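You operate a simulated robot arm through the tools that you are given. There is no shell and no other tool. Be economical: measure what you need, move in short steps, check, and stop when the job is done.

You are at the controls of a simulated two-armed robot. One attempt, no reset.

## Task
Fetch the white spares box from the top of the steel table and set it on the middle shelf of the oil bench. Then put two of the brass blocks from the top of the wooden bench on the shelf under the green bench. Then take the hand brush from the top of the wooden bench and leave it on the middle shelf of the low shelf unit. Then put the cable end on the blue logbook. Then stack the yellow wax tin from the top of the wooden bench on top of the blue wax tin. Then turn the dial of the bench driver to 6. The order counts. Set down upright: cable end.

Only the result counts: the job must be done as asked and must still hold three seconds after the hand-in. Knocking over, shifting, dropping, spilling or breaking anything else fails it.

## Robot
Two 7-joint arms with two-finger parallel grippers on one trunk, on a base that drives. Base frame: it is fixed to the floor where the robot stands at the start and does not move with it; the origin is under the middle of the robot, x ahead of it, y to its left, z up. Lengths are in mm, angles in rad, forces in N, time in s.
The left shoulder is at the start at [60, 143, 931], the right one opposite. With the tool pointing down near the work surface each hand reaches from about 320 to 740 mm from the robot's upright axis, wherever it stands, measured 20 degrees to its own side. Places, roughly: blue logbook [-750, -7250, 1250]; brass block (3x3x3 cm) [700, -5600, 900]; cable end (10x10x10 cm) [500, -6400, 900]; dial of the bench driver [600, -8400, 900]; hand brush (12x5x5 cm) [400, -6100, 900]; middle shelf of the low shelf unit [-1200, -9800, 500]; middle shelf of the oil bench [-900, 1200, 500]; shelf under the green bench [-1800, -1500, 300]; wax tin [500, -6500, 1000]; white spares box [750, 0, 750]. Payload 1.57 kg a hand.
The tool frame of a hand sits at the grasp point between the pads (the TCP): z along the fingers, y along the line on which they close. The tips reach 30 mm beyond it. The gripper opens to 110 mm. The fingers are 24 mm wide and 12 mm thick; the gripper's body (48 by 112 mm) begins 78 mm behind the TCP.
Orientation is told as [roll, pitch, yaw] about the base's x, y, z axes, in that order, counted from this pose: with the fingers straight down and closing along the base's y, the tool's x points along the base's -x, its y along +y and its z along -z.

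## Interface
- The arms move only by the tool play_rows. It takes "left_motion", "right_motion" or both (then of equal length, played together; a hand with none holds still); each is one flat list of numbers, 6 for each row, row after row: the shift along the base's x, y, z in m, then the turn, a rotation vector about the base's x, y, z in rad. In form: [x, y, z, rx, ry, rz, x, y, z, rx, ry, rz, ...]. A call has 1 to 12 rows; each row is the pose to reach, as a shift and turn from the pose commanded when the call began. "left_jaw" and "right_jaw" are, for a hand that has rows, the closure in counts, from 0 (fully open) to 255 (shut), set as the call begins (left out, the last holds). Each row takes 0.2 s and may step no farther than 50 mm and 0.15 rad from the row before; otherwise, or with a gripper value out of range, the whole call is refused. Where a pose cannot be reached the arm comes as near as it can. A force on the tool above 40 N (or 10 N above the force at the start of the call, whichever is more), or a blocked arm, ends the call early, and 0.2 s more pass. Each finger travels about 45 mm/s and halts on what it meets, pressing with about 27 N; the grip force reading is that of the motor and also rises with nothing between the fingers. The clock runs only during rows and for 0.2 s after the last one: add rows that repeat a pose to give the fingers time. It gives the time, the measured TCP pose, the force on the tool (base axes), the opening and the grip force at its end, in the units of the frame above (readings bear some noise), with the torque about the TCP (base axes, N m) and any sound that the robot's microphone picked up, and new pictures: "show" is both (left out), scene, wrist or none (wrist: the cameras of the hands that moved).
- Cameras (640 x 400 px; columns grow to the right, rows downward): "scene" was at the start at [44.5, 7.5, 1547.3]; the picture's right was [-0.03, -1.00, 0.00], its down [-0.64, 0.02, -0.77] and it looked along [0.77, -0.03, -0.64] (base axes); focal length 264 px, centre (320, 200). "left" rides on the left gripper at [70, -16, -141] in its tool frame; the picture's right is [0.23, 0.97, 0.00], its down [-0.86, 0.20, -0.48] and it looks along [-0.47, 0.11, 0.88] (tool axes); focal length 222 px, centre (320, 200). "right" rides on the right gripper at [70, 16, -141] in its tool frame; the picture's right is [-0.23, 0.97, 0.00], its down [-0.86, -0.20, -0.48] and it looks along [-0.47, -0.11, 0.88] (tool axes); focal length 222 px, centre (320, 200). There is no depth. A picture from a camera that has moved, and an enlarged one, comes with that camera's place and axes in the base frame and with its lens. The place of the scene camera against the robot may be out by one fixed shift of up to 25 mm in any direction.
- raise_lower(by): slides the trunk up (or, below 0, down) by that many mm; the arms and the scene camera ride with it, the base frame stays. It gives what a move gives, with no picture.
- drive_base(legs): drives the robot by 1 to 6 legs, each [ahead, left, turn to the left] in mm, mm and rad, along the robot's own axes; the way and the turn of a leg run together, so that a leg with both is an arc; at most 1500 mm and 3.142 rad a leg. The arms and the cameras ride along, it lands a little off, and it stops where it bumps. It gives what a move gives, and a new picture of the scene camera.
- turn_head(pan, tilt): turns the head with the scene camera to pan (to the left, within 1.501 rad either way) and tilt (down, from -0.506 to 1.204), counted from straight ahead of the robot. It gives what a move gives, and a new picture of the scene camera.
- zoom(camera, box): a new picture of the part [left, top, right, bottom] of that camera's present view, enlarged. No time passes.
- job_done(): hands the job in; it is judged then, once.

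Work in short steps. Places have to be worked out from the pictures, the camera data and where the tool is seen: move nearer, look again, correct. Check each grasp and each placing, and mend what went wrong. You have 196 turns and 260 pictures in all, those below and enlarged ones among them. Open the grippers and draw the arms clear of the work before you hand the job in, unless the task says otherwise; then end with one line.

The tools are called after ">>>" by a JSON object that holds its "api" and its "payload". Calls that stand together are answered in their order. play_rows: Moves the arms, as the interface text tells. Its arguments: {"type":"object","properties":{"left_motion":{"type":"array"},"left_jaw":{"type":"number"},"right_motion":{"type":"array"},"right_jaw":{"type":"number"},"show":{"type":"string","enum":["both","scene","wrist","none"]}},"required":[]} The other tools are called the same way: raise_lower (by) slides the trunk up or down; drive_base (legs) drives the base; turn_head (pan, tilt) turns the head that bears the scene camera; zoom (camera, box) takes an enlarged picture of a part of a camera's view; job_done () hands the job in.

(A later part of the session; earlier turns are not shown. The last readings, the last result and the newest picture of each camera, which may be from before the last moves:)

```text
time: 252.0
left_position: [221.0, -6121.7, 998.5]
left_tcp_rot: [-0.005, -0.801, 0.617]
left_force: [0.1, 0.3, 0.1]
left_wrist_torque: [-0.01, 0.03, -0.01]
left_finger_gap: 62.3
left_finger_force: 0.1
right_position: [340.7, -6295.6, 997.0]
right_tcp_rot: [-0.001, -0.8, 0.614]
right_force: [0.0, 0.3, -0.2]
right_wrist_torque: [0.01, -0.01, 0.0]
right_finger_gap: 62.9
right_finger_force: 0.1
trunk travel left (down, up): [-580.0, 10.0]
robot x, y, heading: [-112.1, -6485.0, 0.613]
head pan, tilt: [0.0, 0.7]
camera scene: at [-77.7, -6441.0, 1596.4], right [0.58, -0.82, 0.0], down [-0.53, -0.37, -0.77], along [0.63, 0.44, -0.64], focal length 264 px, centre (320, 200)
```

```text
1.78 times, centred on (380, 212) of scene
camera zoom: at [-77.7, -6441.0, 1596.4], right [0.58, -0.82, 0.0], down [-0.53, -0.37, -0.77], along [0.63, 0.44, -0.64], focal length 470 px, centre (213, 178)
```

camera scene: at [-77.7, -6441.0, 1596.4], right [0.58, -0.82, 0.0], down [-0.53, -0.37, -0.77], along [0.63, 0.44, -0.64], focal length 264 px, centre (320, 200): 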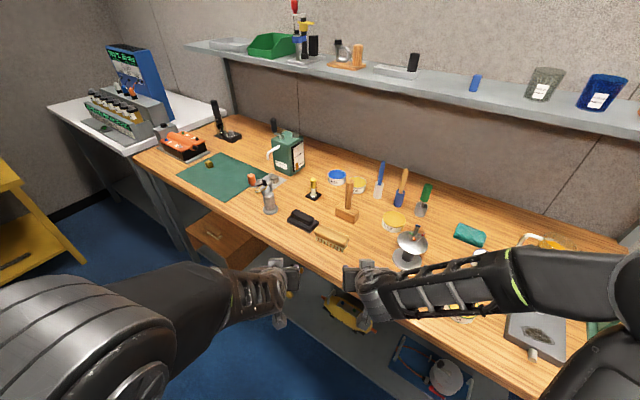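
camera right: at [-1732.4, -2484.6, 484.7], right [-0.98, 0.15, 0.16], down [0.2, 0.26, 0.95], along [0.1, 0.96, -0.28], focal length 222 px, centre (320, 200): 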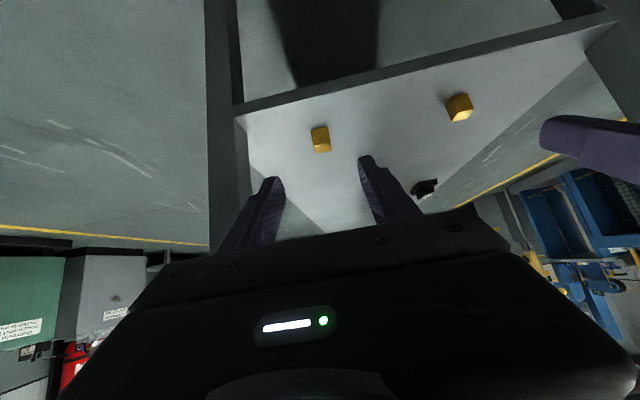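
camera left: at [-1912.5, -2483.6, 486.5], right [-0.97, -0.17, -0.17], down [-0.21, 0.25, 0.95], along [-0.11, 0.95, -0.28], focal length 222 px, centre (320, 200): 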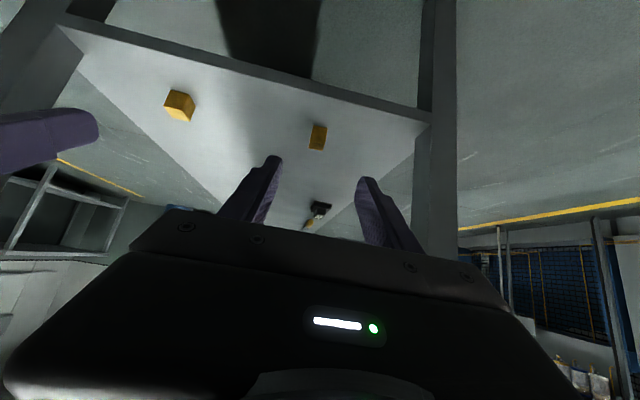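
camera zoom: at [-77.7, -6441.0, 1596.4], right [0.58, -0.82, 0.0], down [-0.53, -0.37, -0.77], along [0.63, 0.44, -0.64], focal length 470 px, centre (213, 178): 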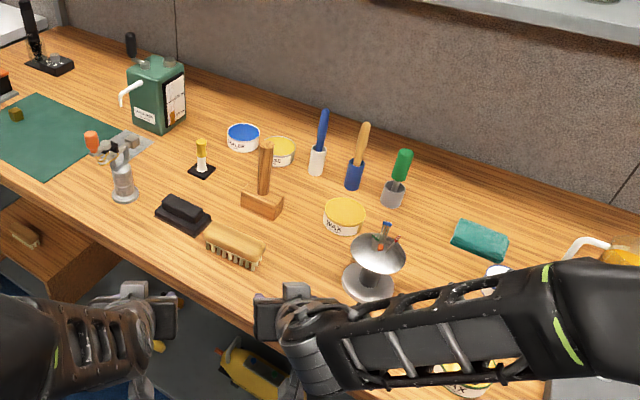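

The brush centre is about (448,-6128). I'm yawing the right hand by +0.71 to line up with the brush axis and hovering short of it.

>>> {"api": "play_rows", "payload": {"right_motion": [0.016, 0.014, 0.005, 0, 0, 0.142, 0.033, 0.028, 0.01, 0, 0, 0.284, 0.05, 0.042, 0.013, 0, 0, 0.426, 0.066, 0.056, 0.013, 0, 0, 0.568, 0.083, 0.07, 0.013, 0, 0, 0.71, 0.083, 0.07, 0.013, 0, 0, 0.71]}}

```text
time: 253.4
left_position: [220.0, -6123.2, 997.9]
left_tcp_rot: [-0.006, -0.801, 0.619]
left_force: [1.0, 0.0, -1.5]
left_wrist_torque: [0.0, -0.01, -0.03]
left_finger_gap: 62.7
left_finger_force: 0.1
right_position: [422.9, -6226.4, 1012.0]
right_tcp_rot: [-0.001, -0.801, 1.33]
right_force: [-0.2, 0.4, 0.0]
right_wrist_torque: [0.04, -0.03, 0.0]
right_finger_gap: 62.6
right_finger_force: 0.1
trunk travel left (down, up): [-580.0, 10.0]
robot x, y, heading: [-109.9, -6485.1, 0.61]
head pan, tilt: [0.0, 0.7]
camera scene: at [-78.6, -6440.7, 1596.5], right [0.58, -0.82, 0.0], down [-0.53, -0.37, -0.77], along [0.63, 0.44, -0.64], focal length 264 px, centre (320, 200)
camera right: at [372.0, -6367.4, 1060.0], right [-0.91, 0.39, 0.16], down [0.25, 0.2, 0.95], along [0.34, 0.9, -0.28], focal length 222 px, centre (320, 200)
```

scene: 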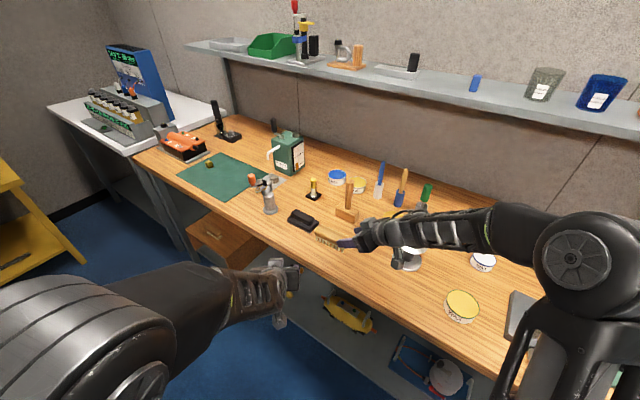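
right: 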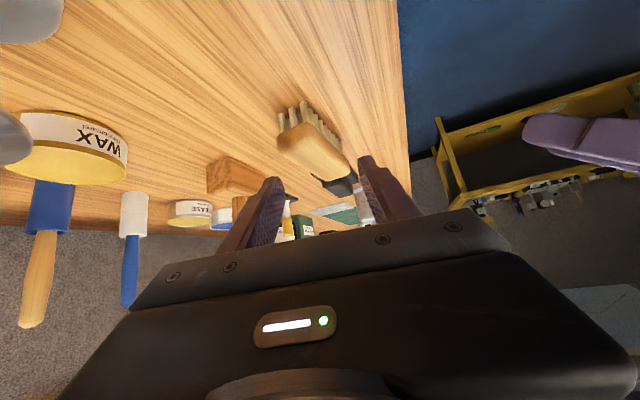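

The brush's axis is nearer to +y than I estimated. I'm adding +0.24 yaw and moving closer.

>>> {"api": "play_rows", "payload": {"right_motion": [0.008, 0.008, -0.012, 0, 0, 0.12, 0.016, 0.016, -0.025, 0, 0, 0.24, 0.024, 0.026, -0.037, 0, 0, 0.24, 0.024, 0.026, -0.037, 0, 0, 0.24], "show": "wrist"}}

```text
time: 254.4
left_position: [220.2, -6122.3, 997.4]
left_tcp_rot: [-0.005, -0.8, 0.618]
left_force: [0.2, -0.1, -0.2]
left_wrist_torque: [0.0, -0.02, -0.03]
left_finger_gap: 62.6
left_finger_force: 0.1
right_position: [446.1, -6201.4, 972.4]
right_tcp_rot: [0.0, -0.8, 1.567]
right_force: [0.8, 0.2, 0.4]
right_wrist_torque: [-0.03, 0.01, -0.01]
right_finger_gap: 62.8
right_finger_force: 0.0
trunk travel left (down, up): [-580.0, 10.0]
robot x, y, heading: [-108.7, -6479.7, 0.614]
head pan, tilt: [0.0, 0.7]
camera right: at [431.3, -6351.0, 1020.7], right [-0.97, 0.16, 0.16], down [0.2, 0.25, 0.95], along [0.11, 0.95, -0.28], focal length 222 px, centre (320, 200)
```

right: 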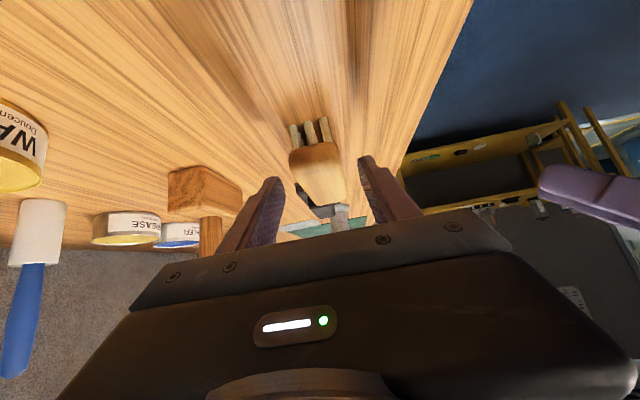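

Well aligned: the wood spans z 915-945 and the near end is at y≈-6181. I'm moving in at z≈943 with the jaws slightly wider.

>>> {"api": "play_rows", "payload": {"right_motion": [0, 0, -0.012, 0, 0, 0, 0, 0.016, -0.025, 0, 0, 0, 0, 0.032, -0.03, 0, 0, 0, 0, 0.048, -0.03, 0, 0, 0, 0, 0.048, -0.03, 0, 0, 0], "right_jaw": 85, "show": "wrist"}}

```text
time: 255.6
left_position: [220.9, -6123.6, 998.6]
left_tcp_rot: [-0.006, -0.801, 0.618]
left_force: [0.3, 0.9, -0.6]
left_wrist_torque: [-0.03, -0.01, 0.01]
left_finger_gap: 62.5
left_finger_force: 0.0
right_position: [449.9, -6154.4, 944.7]
right_tcp_rot: [0.0, -0.8, 1.567]
right_force: [0.4, 1.0, 0.1]
right_wrist_torque: [-0.02, 0.01, 0.01]
right_finger_gap: 73.5
right_finger_force: 0.0
trunk travel left (down, up): [-580.0, 10.0]
robot x, y, heading: [-106.6, -6484.0, 0.614]
head pan, tilt: [0.0, 0.7]
camera right: at [432.2, -6304.0, 991.2], right [-0.97, 0.16, 0.16], down [0.2, 0.25, 0.95], along [0.11, 0.95, -0.28], focal length 222 px, centre (320, 200)
```

right: 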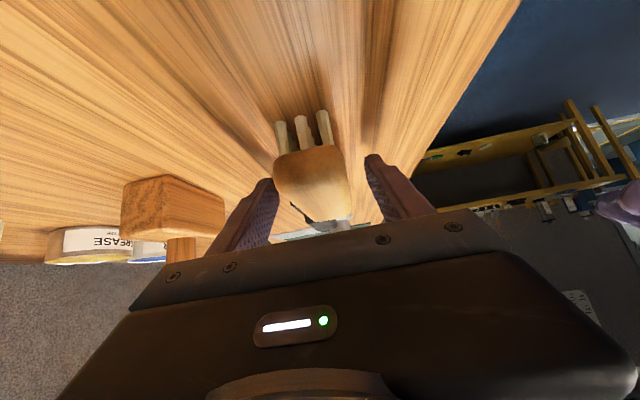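

The brush lies between the fingers. I'm advancing 8 mm and closing.

>>> {"api": "play_rows", "payload": {"right_motion": [0, 0.004, -0.002, 0, 0, 0, 0, 0.008, -0.003, 0, 0, 0], "show": "none"}}

>>> {"api": "play_rows", "payload": {"right_motion": [0, 0, 0, 0, 0, 0, 0, 0, 0, 0, 0, 0, 0, 0, 0, 0, 0, 0, 0, 0, 0, 0, 0, 0], "right_jaw": 255, "show": "none"}}

>>> {"api": "play_rows", "payload": {"right_motion": [0, 0, 0.02, 0, 0, 0, 0, 0, 0.05, 0, 0, 0, 0, -0.01, 0.09, 0, 0, 0, 0, -0.02, 0.11, 0, 0, 0]}}

```text
time: 256.2
left_position: [221.2, -6121.9, 998.0]
left_tcp_rot: [-0.005, -0.8, 0.618]
left_force: [-0.8, 0.7, 0.1]
left_wrist_torque: [0.05, -0.03, 0.0]
left_finger_gap: 62.7
left_finger_force: 0.1
right_position: [448.9, -6144.9, 940.4]
right_tcp_rot: [-0.001, -0.797, 1.568]
right_force: [0.4, 0.0, 0.1]
right_wrist_torque: [-0.01, 0.01, 0.0]
right_finger_gap: 73.2
right_finger_force: 0.1
trunk travel left (down, up): [-580.0, 10.0]
robot x, y, heading: [-109.1, -6482.5, 0.613]
head pan, tilt: [0.0, 0.7]
```

```text
time: 257.2
left_position: [221.1, -6122.0, 997.6]
left_tcp_rot: [-0.006, -0.8, 0.619]
left_force: [0.0, 0.3, -0.4]
left_wrist_torque: [-0.02, 0.04, 0.01]
left_finger_gap: 62.8
left_finger_force: 0.1
right_position: [447.9, -6145.6, 940.7]
right_tcp_rot: [-0.001, -0.799, 1.568]
right_force: [1.3, 1.0, 0.8]
right_wrist_torque: [0.02, 0.01, -0.03]
right_finger_gap: 43.5
right_finger_force: 27.3
trunk travel left (down, up): [-580.0, 10.0]
robot x, y, heading: [-110.2, -6482.6, 0.609]
head pan, tilt: [0.0, 0.7]
```

```text
time: 258.2
left_position: [221.5, -6122.0, 997.4]
left_tcp_rot: [-0.006, -0.799, 0.618]
left_force: [-0.9, 0.2, -0.3]
left_wrist_torque: [0.01, 0.02, 0.01]
left_finger_gap: 62.5
left_finger_force: 0.0
right_position: [448.9, -6166.3, 1051.1]
right_tcp_rot: [0.001, -0.8, 1.564]
right_force: [0.6, 0.0, -1.2]
right_wrist_torque: [-0.02, 0.0, 0.0]
right_finger_gap: 43.9
right_finger_force: 27.4
trunk travel left (down, up): [-580.0, 10.0]
robot x, y, heading: [-112.3, -6484.5, 0.611]
head pan, tilt: [0.0, 0.7]
camera scene: at [-77.6, -6440.7, 1596.4], right [0.58, -0.82, 0.0], down [-0.53, -0.37, -0.76], along [0.63, 0.44, -0.64], focal length 264 px, centre (320, 200)
camera right: at [432.5, -6316.0, 1099.2], right [-0.97, 0.16, 0.16], down [0.2, 0.25, 0.95], along [0.11, 0.95, -0.28], focal length 222 px, centre (320, 200)
```

scene: 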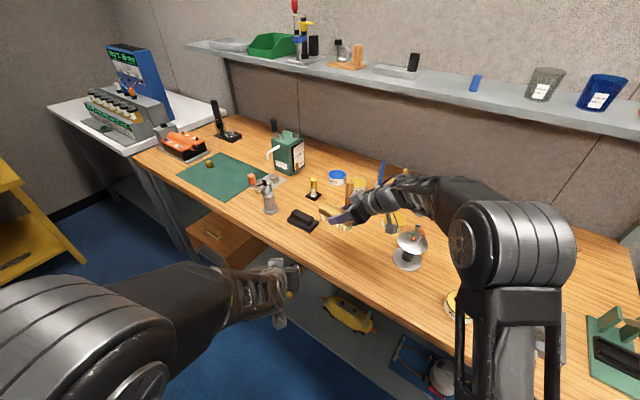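
right: 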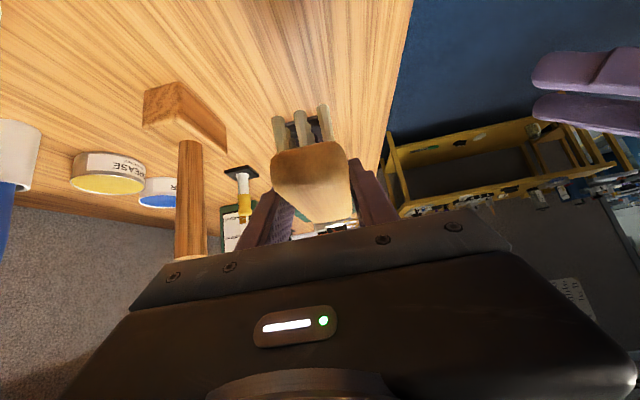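

The brush is held. I'm backing into open floor and turning to face -y to view the way to the low shelf unit.

>>> {"api": "drive_base", "payload": {"legs": [[-319, 571, 0], [0, 0, -2.18]]}}

>>> {"api": "turn_head", "payload": {"pan": 0.0, "tilt": 0.35}}

```text
time: 267.0
left_position: [-577.1, -6678.3, 998.3]
left_tcp_rot: [-0.006, -0.799, -1.537]
left_force: [0.4, 0.3, -0.2]
left_wrist_torque: [0.0, 0.01, 0.01]
left_finger_gap: 62.6
left_finger_force: 0.1
right_position: [-739.6, -6845.9, 1050.3]
right_tcp_rot: [0.0, -0.8, -0.587]
right_force: [0.2, -0.6, -1.2]
right_wrist_torque: [0.02, 0.03, 0.01]
right_finger_gap: 43.6
right_finger_force: 27.3
trunk travel left (down, up): [-580.0, 10.0]
robot x, y, heading: [-695.5, -6202.0, -1.541]
head pan, tilt: [0.0, 0.7]
camera scene: at [-704.5, -6247.8, 1596.4], right [-1.0, -0.03, 0.0], down [-0.02, 0.64, -0.76], along [0.02, -0.76, -0.64], focal length 264 px, centre (320, 200)
```

scene: 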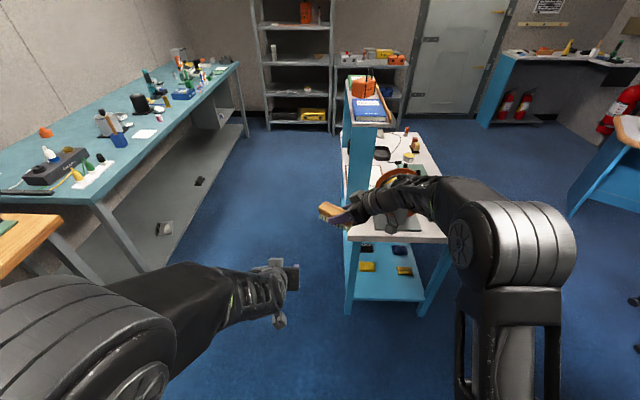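

```text
time: 267.8
left_position: [-578.2, -6678.4, 998.7]
left_tcp_rot: [-0.006, -0.798, -1.539]
left_force: [0.6, -0.4, -0.4]
left_wrist_torque: [0.04, 0.0, 0.01]
left_finger_gap: 62.5
left_finger_force: 0.1
right_position: [-738.9, -6846.0, 1050.7]
right_tcp_rot: [0.0, -0.799, -0.588]
right_force: [0.7, 1.2, -1.4]
right_wrist_torque: [0.0, -0.03, -0.01]
right_finger_gap: 43.7
right_finger_force: 26.9
trunk travel left (down, up): [-580.0, 10.0]
robot x, y, heading: [-695.4, -6205.8, -1.542]
head pan, tilt: [0.0, 0.351]
camera scene: at [-704.2, -6256.0, 1627.7], right [-1.0, -0.03, 0.0], down [-0.01, 0.34, -0.94], along [0.03, -0.94, -0.34], focal length 264 px, centre (320, 200)
```

scene: 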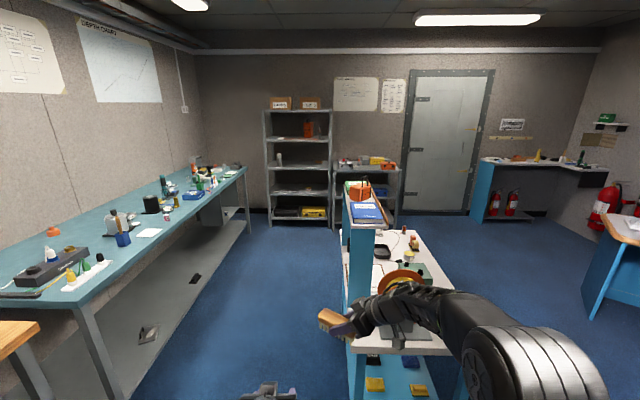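

The low shelf unit stands right of the tall rack, and the logbook lies on top of the island's raised panel. Zooming on both.

>>> {"api": "zoom", "payload": {"camera": "scene", "box": [320, 140, 420, 240]}}

>>> {"api": "drive_base", "payload": {"legs": [[0, 450, -0.03], [1500, 0, 0], [700, 0, 0]]}}

```text
4.00 times, centred on (370, 190) of scene
camera zoom: at [-704.2, -6256.0, 1627.7], right [-1.0, -0.03, 0.0], down [-0.01, 0.34, -0.94], along [0.03, -0.94, -0.34], focal length 1056 px, centre (120, 240)
```

zoom: 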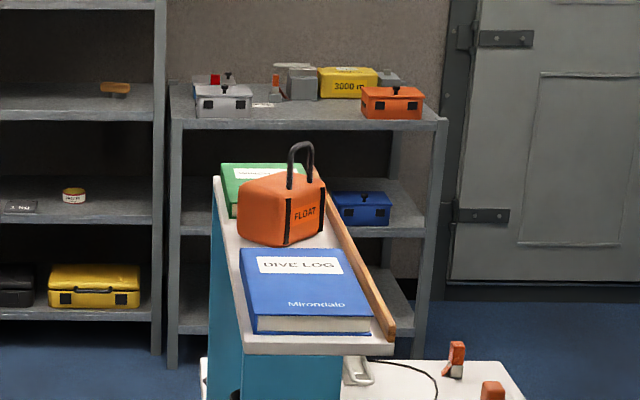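

```text
time: 281.0
left_position: [-201.3, -8888.6, 998.7]
left_tcp_rot: [-0.006, -0.798, -1.596]
left_force: [0.8, -0.5, -1.2]
left_wrist_torque: [-0.04, -0.01, -0.01]
left_finger_gap: 62.5
left_finger_force: 0.0
right_position: [-371.5, -9044.6, 1051.1]
right_tcp_rot: [0.0, -0.799, -0.646]
right_force: [-0.2, 0.0, -1.3]
right_wrist_torque: [0.04, 0.01, -0.01]
right_finger_gap: 43.8
right_finger_force: 26.8
trunk travel left (down, up): [-580.0, 10.0]
robot x, y, heading: [-292.1, -8405.9, -1.603]
head pan, tilt: [0.0, 0.351]
camera scene: at [-303.7, -8459.6, 1627.8], right [-1.0, 0.03, 0.0], down [0.01, 0.34, -0.94], along [-0.03, -0.94, -0.34], focal length 264 px, centre (320, 200)
```

scene: 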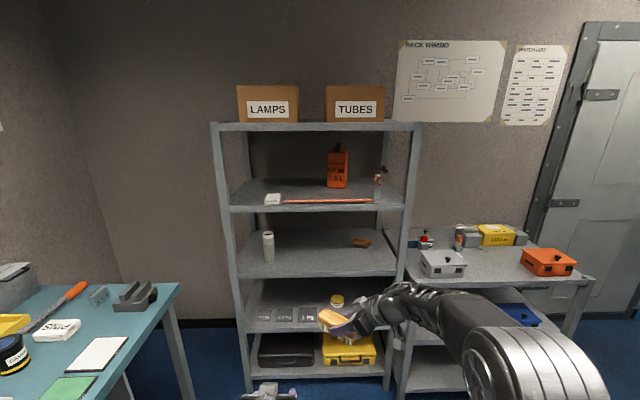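

Sliding right towards the low unit, and backing a bit for room. Then I yaw the right hand to point at the shelf.

>>> {"api": "drive_base", "payload": {"legs": [[-150, 0, 0.032], [0, -750, 0]]}}

>>> {"api": "play_rows", "payload": {"right_motion": [0, 0.01, 0, 0, 0, -0.136, -0.01, 0.02, 0, 0, 0, -0.272, -0.02, 0.03, 0, 0, 0, -0.408, -0.03, 0.04, 0, 0, 0, -0.544, -0.04, 0.05, 0, 0, 0, -0.68, -0.05, 0.06, 0, 0, 0, -0.816, -0.06, 0.08, 0, 0, 0, -0.953, -0.06, 0.08, 0, 0, 0, -0.953]}}

```text
time: 284.5
left_position: [-587.6, -8740.8, 996.7]
left_tcp_rot: [-0.001, -0.795, -1.584]
left_force: [-0.8, -0.7, -0.7]
left_wrist_torque: [0.05, 0.0, 0.03]
left_finger_gap: 62.5
left_finger_force: 0.1
right_position: [-753.9, -8899.9, 1049.2]
right_tcp_rot: [0.009, -0.801, -0.633]
right_force: [0.2, -0.7, -1.7]
right_wrist_torque: [0.02, -0.06, 0.1]
right_finger_gap: 43.7
right_finger_force: 26.9
trunk travel left (down, up): [-580.0, 10.0]
robot x, y, heading: [-681.4, -8258.0, -1.582]
head pan, tilt: [0.0, 0.351]
stopped in leg 2: the robot was blocked; the commanded pose is now the measured one
camera scene: at [-696.5, -8315.5, 1627.6], right [-1.0, 0.01, 0.0], down [0.01, 0.35, -0.94], along [-0.01, -0.94, -0.35], focal length 264 px, centre (320, 200)
```

scene: 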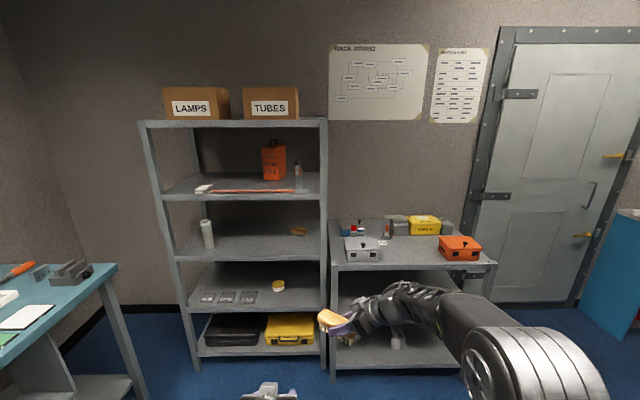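

```text
time: 286.3
left_position: [-583.6, -8738.9, 997.4]
left_tcp_rot: [-0.007, -0.799, -1.58]
left_force: [0.3, -0.3, 0.2]
left_wrist_torque: [0.02, 0.0, 0.01]
left_finger_gap: 62.6
left_finger_force: 0.0
right_position: [-810.0, -8818.4, 1051.8]
right_tcp_rot: [0.002, -0.799, -1.581]
right_force: [-0.3, -0.9, -0.7]
right_wrist_torque: [0.03, 0.0, 0.0]
right_finger_gap: 43.5
right_finger_force: 27.4
trunk travel left (down, up): [-580.0, 10.0]
robot x, y, heading: [-678.9, -8257.8, -1.58]
head pan, tilt: [0.0, 0.351]
camera scene: at [-691.7, -8311.6, 1627.8], right [-1.0, 0.01, 0.0], down [0.0, 0.34, -0.94], along [-0.01, -0.94, -0.34], focal length 264 px, centre (320, 200)
camera right: at [-791.4, -8667.9, 1099.9], right [0.97, -0.17, 0.16], down [-0.2, -0.25, 0.95], along [-0.12, -0.95, -0.28], focal length 222 px, centre (320, 200)
```

scene: 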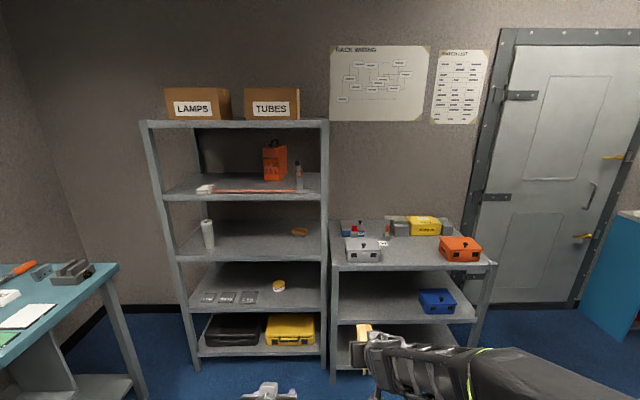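
right: 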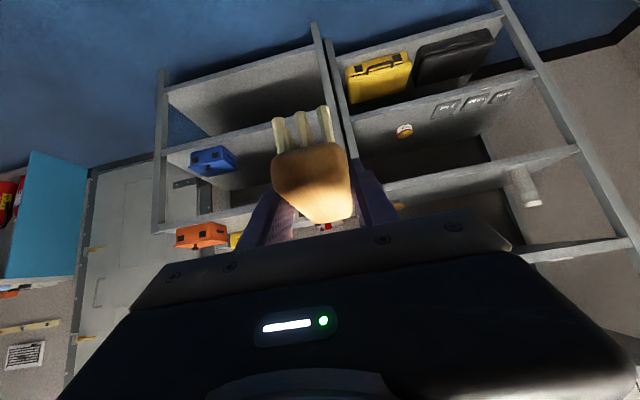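

The base bumped, probably against the island's end. I'm moving forward first and then sliding right.

>>> {"api": "drive_base", "payload": {"legs": [[0, 40, 0], [280, 0, 0], [0, -440, 0]]}}

>>> {"api": "turn_head", "payload": {"pan": -1.5, "tilt": 0.5}}

```text
time: 291.0
left_position: [-989.3, -9010.5, 998.2]
left_tcp_rot: [-0.005, -0.799, -1.576]
left_force: [-0.5, 0.6, -0.7]
left_wrist_torque: [0.05, -0.01, 0.01]
left_finger_gap: 62.5
left_finger_force: 0.0
right_position: [-1214.9, -9089.6, 1051.9]
right_tcp_rot: [0.004, -0.801, -1.576]
right_force: [-0.9, -0.1, -1.2]
right_wrist_torque: [0.0, -0.01, 0.02]
right_finger_gap: 43.4
right_finger_force: 26.9
trunk travel left (down, up): [-580.0, 10.0]
robot x, y, heading: [-1089.4, -8529.4, -1.58]
head pan, tilt: [0.0, 0.351]
camera scene: at [-1100.1, -8582.9, 1627.8], right [-1.0, 0.01, 0.0], down [0.0, 0.34, -0.94], along [-0.01, -0.94, -0.34], focal length 264 px, centre (320, 200)
```

scene: 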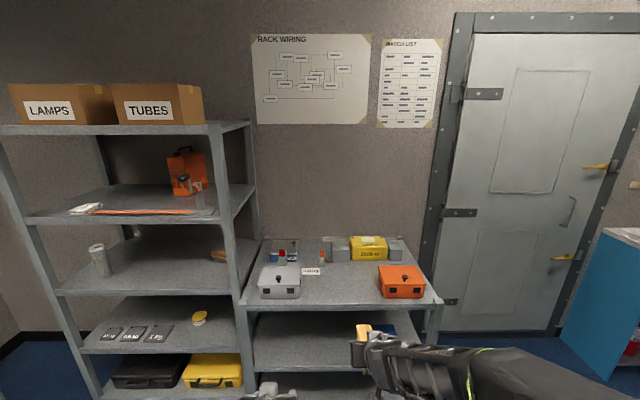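

```text
time: 292.6
left_position: [-988.8, -9010.5, 998.0]
left_tcp_rot: [-0.005, -0.801, -1.575]
left_force: [0.0, 0.3, -0.5]
left_wrist_torque: [-0.04, -0.02, 0.0]
left_finger_gap: 62.6
left_finger_force: 0.0
right_position: [-1214.1, -9090.0, 1051.4]
right_tcp_rot: [0.003, -0.802, -1.576]
right_force: [0.1, -0.3, -1.7]
right_wrist_torque: [0.02, 0.01, 0.02]
right_finger_gap: 43.6
right_finger_force: 26.8
trunk travel left (down, up): [-580.0, 10.0]
robot x, y, heading: [-1086.9, -8528.3, -1.578]
head pan, tilt: [-1.499, 0.499]
camera scene: at [-1189.2, -8495.7, 1614.1], right [-0.06, 1.0, 0.0], down [0.48, 0.03, -0.88], along [-0.88, -0.06, -0.48], focal length 264 px, centre (320, 200)
```

scene: 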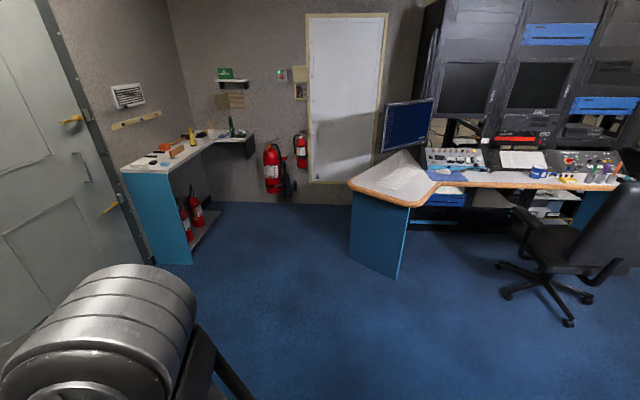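

Turning the head back, lowering the trunk 400, and looking into the unit's middle shelf.

>>> {"api": "raise_lower", "payload": {"by": -400}}

>>> {"api": "turn_head", "payload": {"pan": 0.0, "tilt": 0.45}}

>>> {"api": "zoom", "payload": {"camera": "right", "box": [0, 0, 640, 400]}}

```text
time: 296.4
left_position: [-988.0, -9009.7, 597.9]
left_tcp_rot: [-0.005, -0.799, -1.574]
left_force: [0.4, -0.6, -0.2]
left_wrist_torque: [0.03, 0.0, 0.02]
left_finger_gap: 62.7
left_finger_force: 0.1
right_position: [-1214.5, -9090.9, 652.3]
right_tcp_rot: [-0.001, -0.801, -1.575]
right_force: [-1.2, 0.1, -1.9]
right_wrist_torque: [0.02, 0.0, 0.02]
right_finger_gap: 43.6
right_finger_force: 27.0
trunk travel left (down, up): [-180.0, 410.0]
robot x, y, heading: [-1088.9, -8526.5, -1.577]
head pan, tilt: [-1.499, 0.499]
```

```text
time: 298.0
left_position: [-987.7, -9009.8, 597.6]
left_tcp_rot: [-0.006, -0.799, -1.575]
left_force: [0.4, -0.1, 0.5]
left_wrist_torque: [-0.01, 0.04, 0.0]
left_finger_gap: 62.8
left_finger_force: 0.1
right_position: [-1214.0, -9089.6, 651.9]
right_tcp_rot: [0.002, -0.8, -1.571]
right_force: [-0.3, 0.0, -0.9]
right_wrist_torque: [0.02, -0.02, -0.02]
right_finger_gap: 43.7
right_finger_force: 26.9
trunk travel left (down, up): [-180.0, 410.0]
robot x, y, heading: [-1084.8, -8534.1, -1.577]
head pan, tilt: [0.0, 0.45]
camera scene: at [-1099.2, -8581.7, 1218.6], right [-1.0, 0.01, 0.0], down [0.0, 0.44, -0.9], along [-0.01, -0.9, -0.44], focal length 264 px, centre (320, 200)
```

scene: 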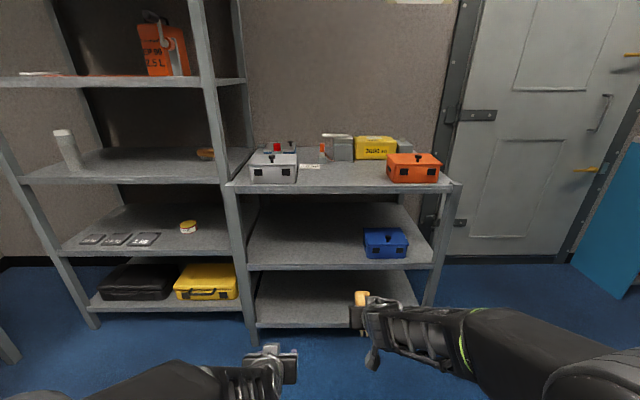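

```text
1.00 times, centred on (320, 200) of right (not enlarged: the box is as wide or as high as the picture)
camera zoom: at [-1196.9, -8940.0, 699.9], right [0.97, -0.16, 0.16], down [-0.2, -0.25, 0.95], along [-0.11, -0.95, -0.28], focal length 222 px, centre (320, 200)
```

zoom: 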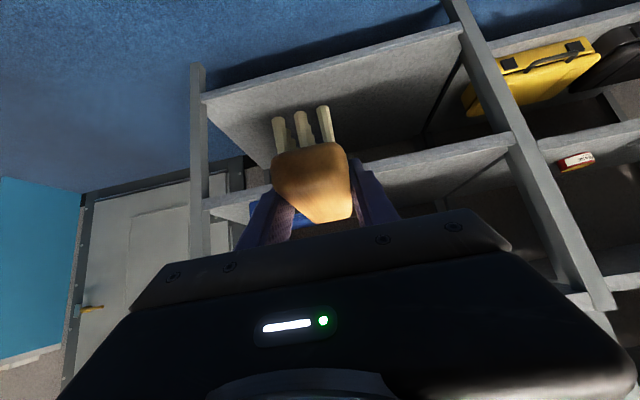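

The middle shelf is at z≈486, its front edge at y≈-9445, with the blue case to its right side. I'm retracting the left hand, then driving to put the brush at x≈-1110.

>>> {"api": "play_rows", "payload": {"left_motion": [0, 0.04, 0, 0, 0, 0, 0, 0.08, 0, 0, 0, 0, 0, 0.12, 0, 0, 0, 0, 0, 0.14, 0, 0, 0, 0], "show": "none"}}

>>> {"api": "drive_base", "payload": {"legs": [[270, 104, 0]]}}

>>> {"api": "zoom", "payload": {"camera": "right", "box": [0, 0, 640, 400]}}

```text
time: 299.0
left_position: [-1040.2, -8961.3, 619.2]
left_tcp_rot: [-0.03, -0.788, -1.545]
left_force: [-0.3, 0.5, -0.3]
left_wrist_torque: [0.02, -0.03, -0.01]
left_finger_gap: 62.6
left_finger_force: 0.0
left hand out of reach, approached as far as the arm can: row 1, 2, 3, 4
right_position: [-1213.8, -9090.7, 652.3]
right_tcp_rot: [0.001, -0.802, -1.575]
right_force: [0.1, -0.1, -1.6]
right_wrist_torque: [0.0, 0.04, 0.01]
right_finger_gap: 43.5
right_finger_force: 26.4
trunk travel left (down, up): [-180.0, 410.0]
robot x, y, heading: [-1088.8, -8527.6, -1.577]
head pan, tilt: [0.0, 0.45]
```

```text
time: 301.0
left_position: [-943.4, -9232.4, 619.5]
left_tcp_rot: [-0.026, -0.792, -1.562]
left_force: [-0.2, -0.2, -0.3]
left_wrist_torque: [-0.02, -0.05, 0.02]
left_finger_gap: 62.4
left_finger_force: 0.0
right_position: [-1115.6, -9360.4, 653.3]
right_tcp_rot: [0.003, -0.801, -1.578]
right_force: [0.0, 0.1, -0.3]
right_wrist_torque: [0.05, 0.03, 0.02]
right_finger_gap: 43.5
right_finger_force: 26.8
trunk travel left (down, up): [-180.0, 410.0]
robot x, y, heading: [-987.8, -8798.8, -1.58]
head pan, tilt: [0.0, 0.45]
camera scene: at [-998.7, -8852.6, 1218.6], right [-1.0, 0.01, 0.0], down [0.01, 0.44, -0.9], along [-0.01, -0.9, -0.44], focal length 264 px, centre (320, 200)
```

scene: 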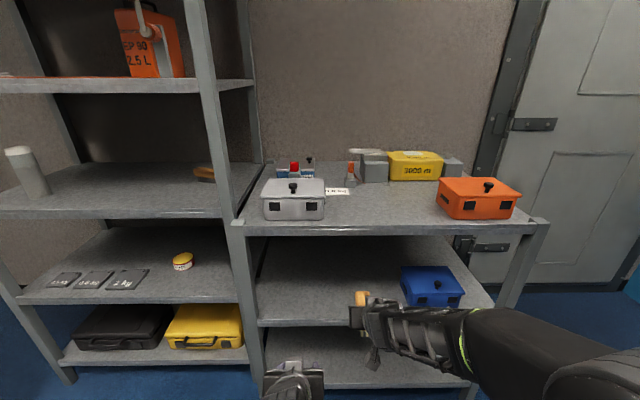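

```text
1.00 times, centred on (320, 200) of right (not enlarged: the box is as wide or as high as the picture)
camera zoom: at [-1097.7, -9210.7, 699.9], right [0.97, -0.16, 0.16], down [-0.2, -0.25, 0.95], along [-0.11, -0.95, -0.28], focal length 222 px, centre (320, 200)
```

zoom: 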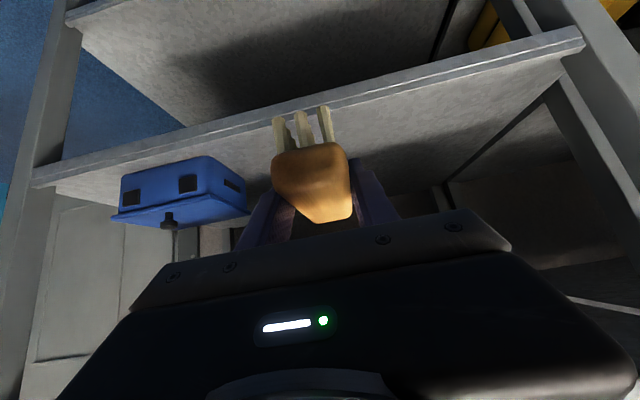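

Driving 130 mm further in, then lowering the brush with the arm.

>>> {"api": "drive_base", "payload": {"legs": [[130, 0, 0]]}}

>>> {"api": "play_rows", "payload": {"right_motion": [0, -0.02, -0.03, 0, 0, 0, 0, -0.03, -0.07, 0, 0, 0, 0, -0.03, -0.1, 0, 0, 0, 0, -0.03, -0.1, 0, 0, 0]}}

```text
time: 302.3
left_position: [-945.6, -9363.0, 618.9]
left_tcp_rot: [-0.027, -0.789, -1.56]
left_force: [-0.4, -0.3, 0.0]
left_wrist_torque: [0.03, -0.02, -0.01]
left_finger_gap: 62.7
left_finger_force: 0.1
right_position: [-1118.3, -9490.6, 652.7]
right_tcp_rot: [0.003, -0.8, -1.579]
right_force: [-0.2, -0.4, -0.8]
right_wrist_torque: [0.02, -0.01, -0.04]
right_finger_gap: 43.5
right_finger_force: 27.0
trunk travel left (down, up): [-180.0, 410.0]
robot x, y, heading: [-991.4, -8935.5, -1.582]
head pan, tilt: [0.0, 0.45]
camera scene: at [-1000.3, -8983.2, 1218.6], right [-1.0, 0.01, 0.0], down [0.01, 0.44, -0.9], along [-0.01, -0.9, -0.44], focal length 264 px, centre (320, 200)
```

scene: 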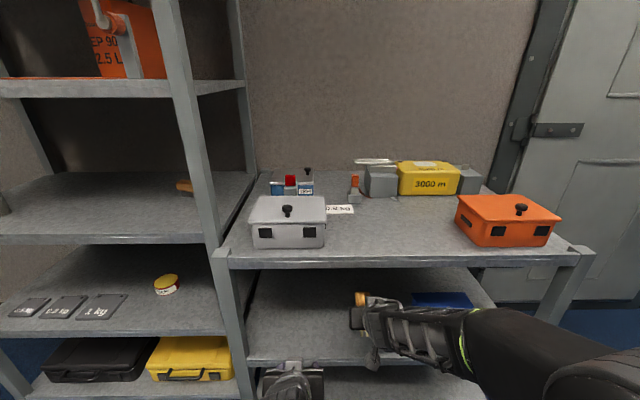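

```text
time: 303.3
left_position: [-945.6, -9363.0, 619.3]
left_tcp_rot: [-0.026, -0.788, -1.562]
left_force: [0.0, 0.2, 0.7]
left_wrist_torque: [0.02, -0.02, -0.01]
left_finger_gap: 62.6
left_finger_force: 0.0
right_position: [-1118.5, -9523.0, 552.8]
right_tcp_rot: [0.003, -0.802, -1.581]
right_force: [0.5, -0.2, -1.2]
right_wrist_torque: [0.01, -0.01, 0.03]
right_finger_gap: 43.8
right_finger_force: 26.8
trunk travel left (down, up): [-180.0, 410.0]
robot x, y, heading: [-988.1, -8930.9, -1.581]
head pan, tilt: [0.0, 0.45]
camera scene: at [-1000.4, -8983.5, 1218.6], right [-1.0, 0.01, 0.0], down [0.01, 0.44, -0.9], along [-0.01, -0.9, -0.44], focal length 264 px, centre (320, 200)
camera right: at [-1100.6, -9372.8, 600.7], right [0.97, -0.17, 0.17], down [-0.2, -0.25, 0.95], along [-0.12, -0.95, -0.28], focal length 222 px, centre (320, 200)
```

scene: 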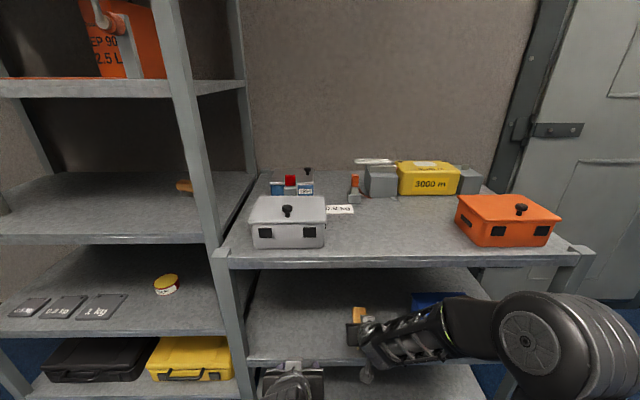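
right: 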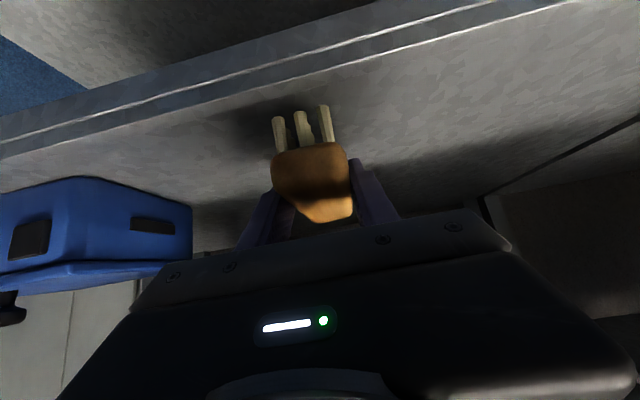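

The brush's near end would be right at the edge. I'm advancing 28 mm more, then lowering.

>>> {"api": "play_rows", "payload": {"right_motion": [0, -0.028, 0, 0, 0, 0, 0, -0.028, -0.008, 0, 0, 0, 0, -0.028, -0.016, 0, 0, 0], "show": "none"}}

>>> {"api": "play_rows", "payload": {"right_motion": [0, 0, -0.004, 0, 0, 0, 0, 0, -0.006, 0, 0, 0], "show": "wrist"}}

```text
time: 304.1
left_position: [-945.7, -9363.7, 620.7]
left_tcp_rot: [-0.028, -0.791, -1.558]
left_force: [0.2, 1.2, 0.6]
left_wrist_torque: [0.01, 0.02, 0.01]
left_finger_gap: 62.7
left_finger_force: 0.1
right_position: [-1117.1, -9550.4, 540.4]
right_tcp_rot: [0.001, -0.806, -1.581]
right_force: [-0.8, 1.1, 19.3]
right_wrist_torque: [0.45, 0.0, 0.09]
right_finger_gap: 43.8
right_finger_force: 26.9
trunk travel left (down, up): [-180.0, 410.0]
robot x, y, heading: [-992.6, -8932.3, -1.584]
head pan, tilt: [0.0, 0.45]
```

```text
time: 304.7
left_position: [-945.9, -9363.0, 619.8]
left_tcp_rot: [-0.027, -0.792, -1.558]
left_force: [0.6, -1.3, 0.2]
left_wrist_torque: [0.04, -0.02, -0.01]
left_finger_gap: 62.8
left_finger_force: 0.1
right_position: [-1116.7, -9550.1, 533.4]
right_tcp_rot: [0.002, -0.808, -1.579]
right_force: [-2.8, -3.3, 27.7]
right_wrist_torque: [0.63, -0.12, 0.04]
right_finger_gap: 43.4
right_finger_force: 26.9
trunk travel left (down, up): [-180.0, 410.0]
robot x, y, heading: [-987.7, -8933.3, -1.577]
head pan, tilt: [0.0, 0.45]
camera right: at [-1099.1, -9400.3, 580.6], right [0.97, -0.17, 0.17], down [-0.2, -0.24, 0.95], along [-0.12, -0.96, -0.27], focal length 222 px, centre (320, 200)
```

right: 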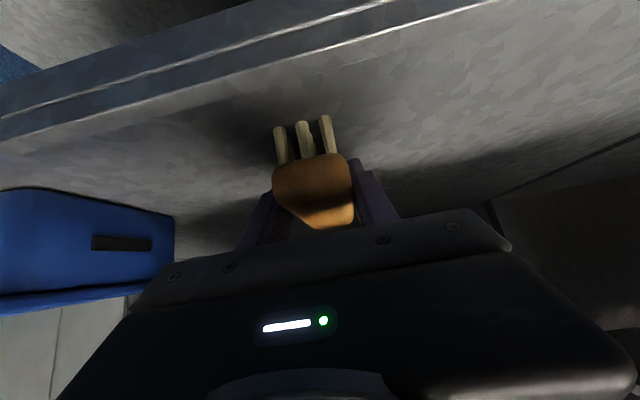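

The brush is in contact with the shelf (28 N). I'm relieving it 4 mm, opening, and backing out.

>>> {"api": "play_rows", "payload": {"right_motion": [0, 0, 0.004, 0, 0, 0, 0, 0, 0.005, 0, 0, 0], "show": "none"}}

>>> {"api": "play_rows", "payload": {"right_motion": [0, 0, 0, 0, 0, 0, 0, 0, 0, 0, 0, 0, 0, 0, 0, 0, 0, 0], "right_jaw": 95, "show": "wrist"}}

>>> {"api": "play_rows", "payload": {"right_motion": [0, 0.02, 0.015, 0, 0, 0, 0, 0.05, 0.04, 0, 0, 0, 0, 0.09, 0.06, 0, 0, 0, 0, 0.13, 0.08, 0, 0, 0, 0, 0.17, 0.08, 0, 0, 0]}}

```text
time: 305.3
left_position: [-945.0, -9365.0, 619.0]
left_tcp_rot: [-0.025, -0.789, -1.558]
left_force: [-0.1, 0.6, -0.2]
left_wrist_torque: [0.03, -0.02, 0.0]
left_finger_gap: 62.7
left_finger_force: 0.1
right_position: [-1117.6, -9548.7, 533.8]
right_tcp_rot: [0.004, -0.799, -1.579]
right_force: [0.3, -3.3, 8.1]
right_wrist_torque: [-0.63, 0.07, 0.04]
right_finger_gap: 43.8
right_finger_force: 27.1
trunk travel left (down, up): [-180.0, 410.0]
robot x, y, heading: [-989.0, -8933.7, -1.583]
head pan, tilt: [0.0, 0.45]
```

```text
time: 306.1
left_position: [-946.3, -9363.0, 620.9]
left_tcp_rot: [-0.029, -0.79, -1.561]
left_force: [0.3, -1.5, -0.2]
left_wrist_torque: [0.01, -0.01, 0.01]
left_finger_gap: 62.7
left_finger_force: 0.1
right_position: [-1117.1, -9548.9, 535.6]
right_tcp_rot: [0.002, -0.798, -1.58]
right_force: [0.2, -0.2, -0.2]
right_wrist_torque: [0.0, 0.0, -0.02]
right_finger_gap: 68.8
right_finger_force: 0.1
trunk travel left (down, up): [-180.0, 410.0]
robot x, y, heading: [-989.9, -8931.4, -1.584]
head pan, tilt: [0.0, 0.45]
camera right: at [-1099.5, -9399.4, 582.3], right [0.97, -0.17, 0.16], down [-0.2, -0.25, 0.95], along [-0.11, -0.95, -0.28], focal length 222 px, centre (320, 200)
```

right: 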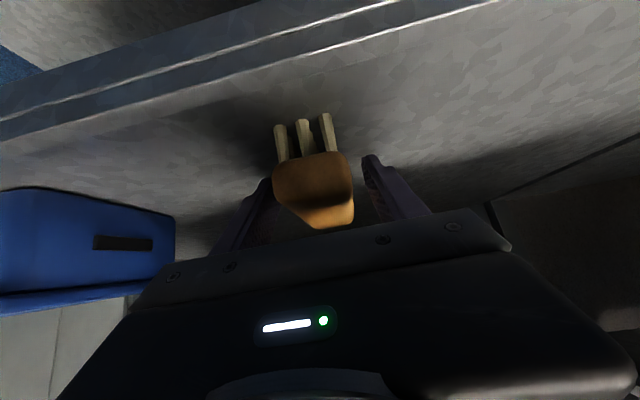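

```text
time: 307.3
left_position: [-946.5, -9363.1, 619.4]
left_tcp_rot: [-0.026, -0.789, -1.56]
left_force: [-0.5, 0.4, 0.6]
left_wrist_torque: [0.0, -0.03, 0.03]
left_finger_gap: 62.5
left_finger_force: 0.2
right_position: [-1111.3, -9399.0, 623.0]
right_tcp_rot: [0.001, -0.798, -1.58]
right_force: [0.2, 0.0, -1.3]
right_wrist_torque: [0.01, -0.04, -0.03]
right_finger_gap: 69.1
right_finger_force: 0.1
right hand out of reach, approached as far as the arm can: row 5
trunk travel left (down, up): [-180.0, 410.0]
robot x, y, heading: [-983.1, -8929.6, -1.583]
head pan, tilt: [0.0, 0.45]
camera scene: at [-1000.3, -8983.3, 1218.6], right [-1.0, 0.01, 0.0], down [0.01, 0.44, -0.9], along [-0.01, -0.9, -0.44], focal length 264 px, centre (320, 200)
camera right: at [-1093.4, -9248.8, 669.5], right [0.97, -0.17, 0.16], down [-0.2, -0.25, 0.95], along [-0.12, -0.95, -0.28], focal length 222 px, centre (320, 200)
```

scene: 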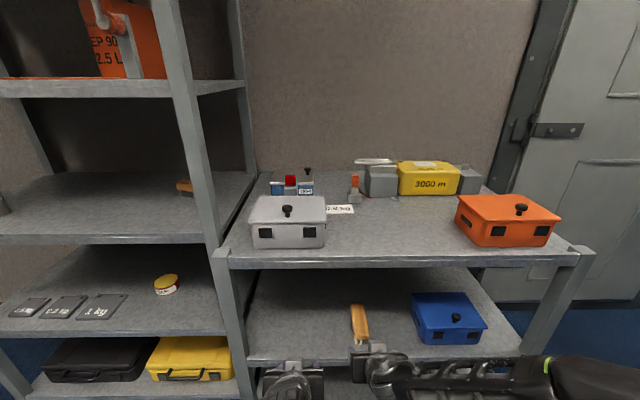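
right: 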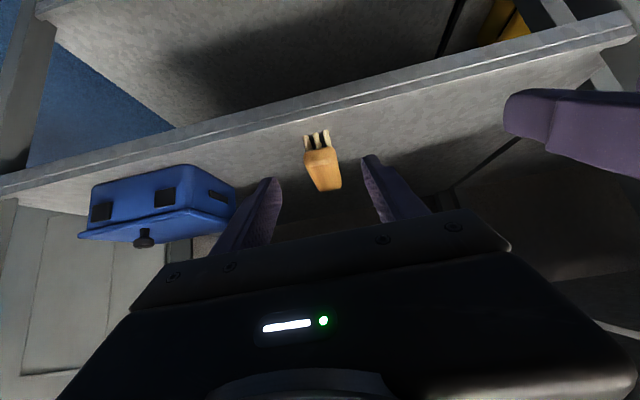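

The brush is placed. Next is the cable end. I'm backing off, raising the trunk, returning along the aisle, and facing the bench near it.

>>> {"api": "drive_base", "payload": {"legs": [[-400, 0, 0]]}}

>>> {"api": "raise_lower", "payload": {"by": 400}}

>>> {"api": "drive_base", "payload": {"legs": [[0, 740, 0.01], [-1500, 0, 0], [-785, -120, 0], [0, 0, 1.57]]}}

>>> {"api": "turn_head", "payload": {"pan": 0.0, "tilt": 0.65}}

```text
time: 309.8
left_position: [-939.3, -8962.7, 619.2]
left_tcp_rot: [-0.025, -0.788, -1.557]
left_force: [1.1, -0.1, -0.1]
left_wrist_torque: [0.0, 0.0, 0.01]
left_finger_gap: 62.4
left_finger_force: 0.0
right_position: [-1106.5, -8998.7, 619.9]
right_tcp_rot: [0.001, -0.799, -1.576]
right_force: [0.5, 0.7, 1.2]
right_wrist_torque: [-0.01, 0.0, 0.03]
right_finger_gap: 69.4
right_finger_force: 0.0
trunk travel left (down, up): [-180.0, 410.0]
robot x, y, heading: [-981.8, -8529.6, -1.579]
head pan, tilt: [0.0, 0.45]
camera scene: at [-995.6, -8583.1, 1218.6], right [-1.0, 0.01, 0.0], down [0.0, 0.44, -0.9], along [-0.01, -0.9, -0.44], focal length 264 px, centre (320, 200)
```

scene: 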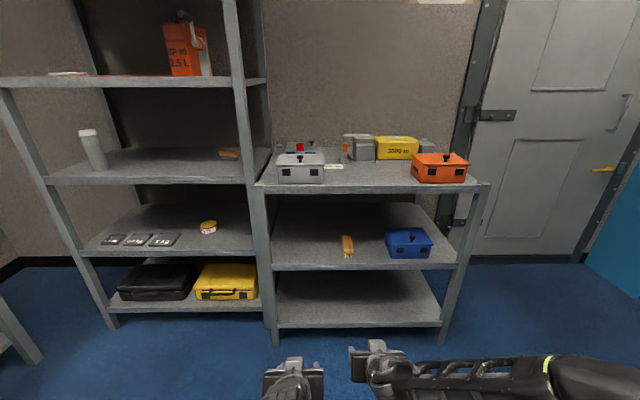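

```text
time: 313.6
left_position: [-940.8, -8963.8, 1020.0]
left_tcp_rot: [-0.027, -0.788, -1.556]
left_force: [0.1, 0.4, -0.1]
left_wrist_torque: [-0.03, 0.01, 0.02]
left_finger_gap: 62.5
left_finger_force: 0.0
right_position: [-1105.9, -8999.7, 1021.5]
right_tcp_rot: [0.002, -0.799, -1.578]
right_force: [0.4, 0.5, 0.5]
right_wrist_torque: [0.0, -0.01, -0.02]
right_finger_gap: 69.0
right_finger_force: 0.0
trunk travel left (down, up): [-580.0, 10.0]
robot x, y, heading: [-983.2, -8530.9, -1.581]
head pan, tilt: [0.0, 0.45]
```

```text
time: 332.5
left_position: [78.1, -6189.5, 1019.4]
left_tcp_rot: [-0.028, -0.789, 0.038]
left_force: [0.8, -0.3, -0.1]
left_wrist_torque: [0.01, -0.03, -0.02]
left_finger_gap: 62.7
left_finger_force: 0.0
right_position: [116.8, -6353.4, 1022.8]
right_tcp_rot: [0.001, -0.798, 0.017]
right_force: [-0.6, 0.1, -0.4]
right_wrist_torque: [-0.01, 0.03, 0.01]
right_finger_gap: 69.0
right_finger_force: 0.0
trunk travel left (down, up): [-580.0, 10.0]
robot x, y, heading: [-356.5, -6242.8, 0.009]
head pan, tilt: [0.0, 0.45]
camera scene: at [-302.0, -6230.8, 1618.6], right [0.01, -1.0, 0.0], down [-0.44, -0.01, -0.9], along [0.9, 0.01, -0.44], focal length 264 px, centre (320, 200)
```

scene: 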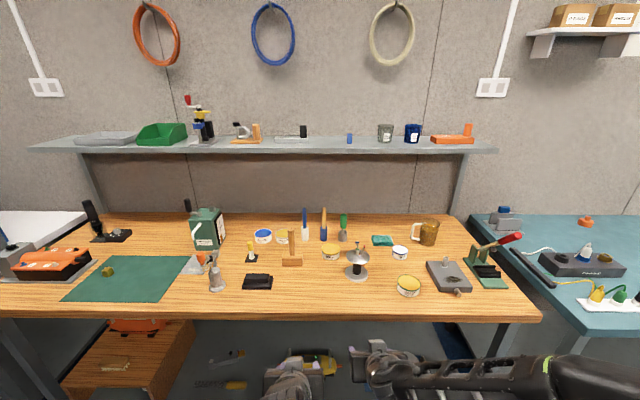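

```text
time: 333.2
left_position: [76.9, -6187.8, 1019.4]
left_tcp_rot: [-0.029, -0.79, 0.039]
left_force: [-0.1, 0.2, 0.1]
left_wrist_torque: [-0.03, -0.03, 0.0]
left_finger_gap: 62.8
left_finger_force: 0.1
right_position: [117.1, -6353.3, 1021.0]
right_tcp_rot: [0.001, -0.8, 0.018]
right_force: [-0.7, 0.5, 0.4]
right_wrist_torque: [-0.01, 0.03, -0.02]
right_finger_gap: 68.8
right_finger_force: 0.2
trunk travel left (down, up): [-580.0, 10.0]
robot x, y, heading: [-353.0, -6244.1, 0.017]
head pan, tilt: [0.0, 0.649]
camera scene: at [-307.1, -6231.0, 1600.8], right [0.01, -1.0, 0.0], down [-0.6, -0.01, -0.8], along [0.8, 0.01, -0.6], focal length 264 px, centre (320, 200)
```

scene: 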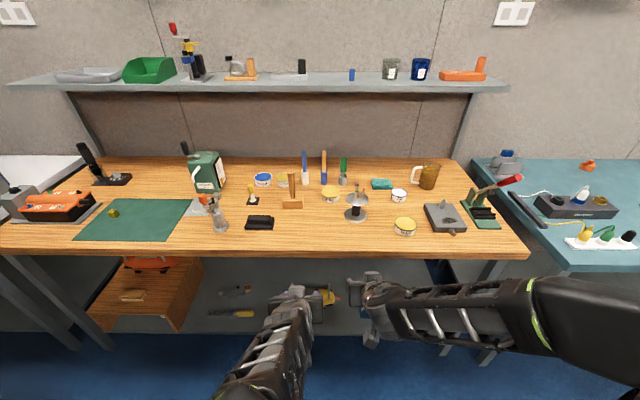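

>>> {"api": "zoom", "payload": {"camera": "scene", "box": [320, 170, 420, 245]}}

>>> {"api": "zoom", "payload": {"camera": "right", "box": [100, 0, 540, 275]}}

```text
5.33 times, centred on (370, 208) of scene
camera zoom: at [-307.1, -6231.0, 1600.8], right [0.01, -1.0, 0.0], down [-0.6, -0.01, -0.8], along [0.8, 0.01, -0.6], focal length 1408 px, centre (53, 160)
```

zoom: 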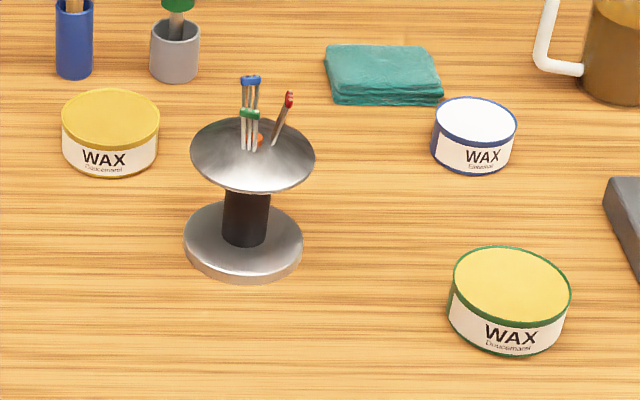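

```text
1.45 times, centred on (320, 138) of right
camera zoom: at [-32.5, -6339.6, 1069.5], right [0.14, 0.98, 0.16], down [0.26, -0.2, 0.95], along [0.96, -0.09, -0.28], focal length 323 px, centre (320, 291)
```

zoom: 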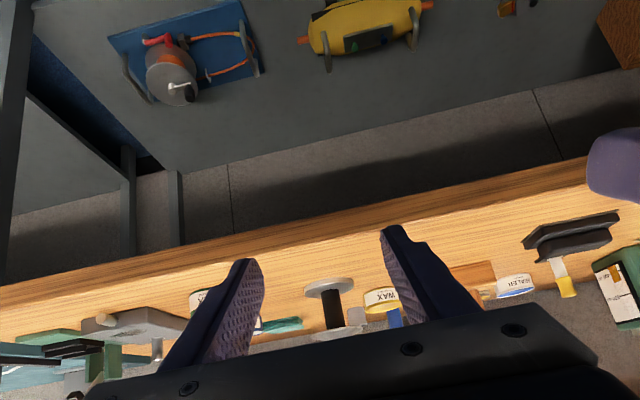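

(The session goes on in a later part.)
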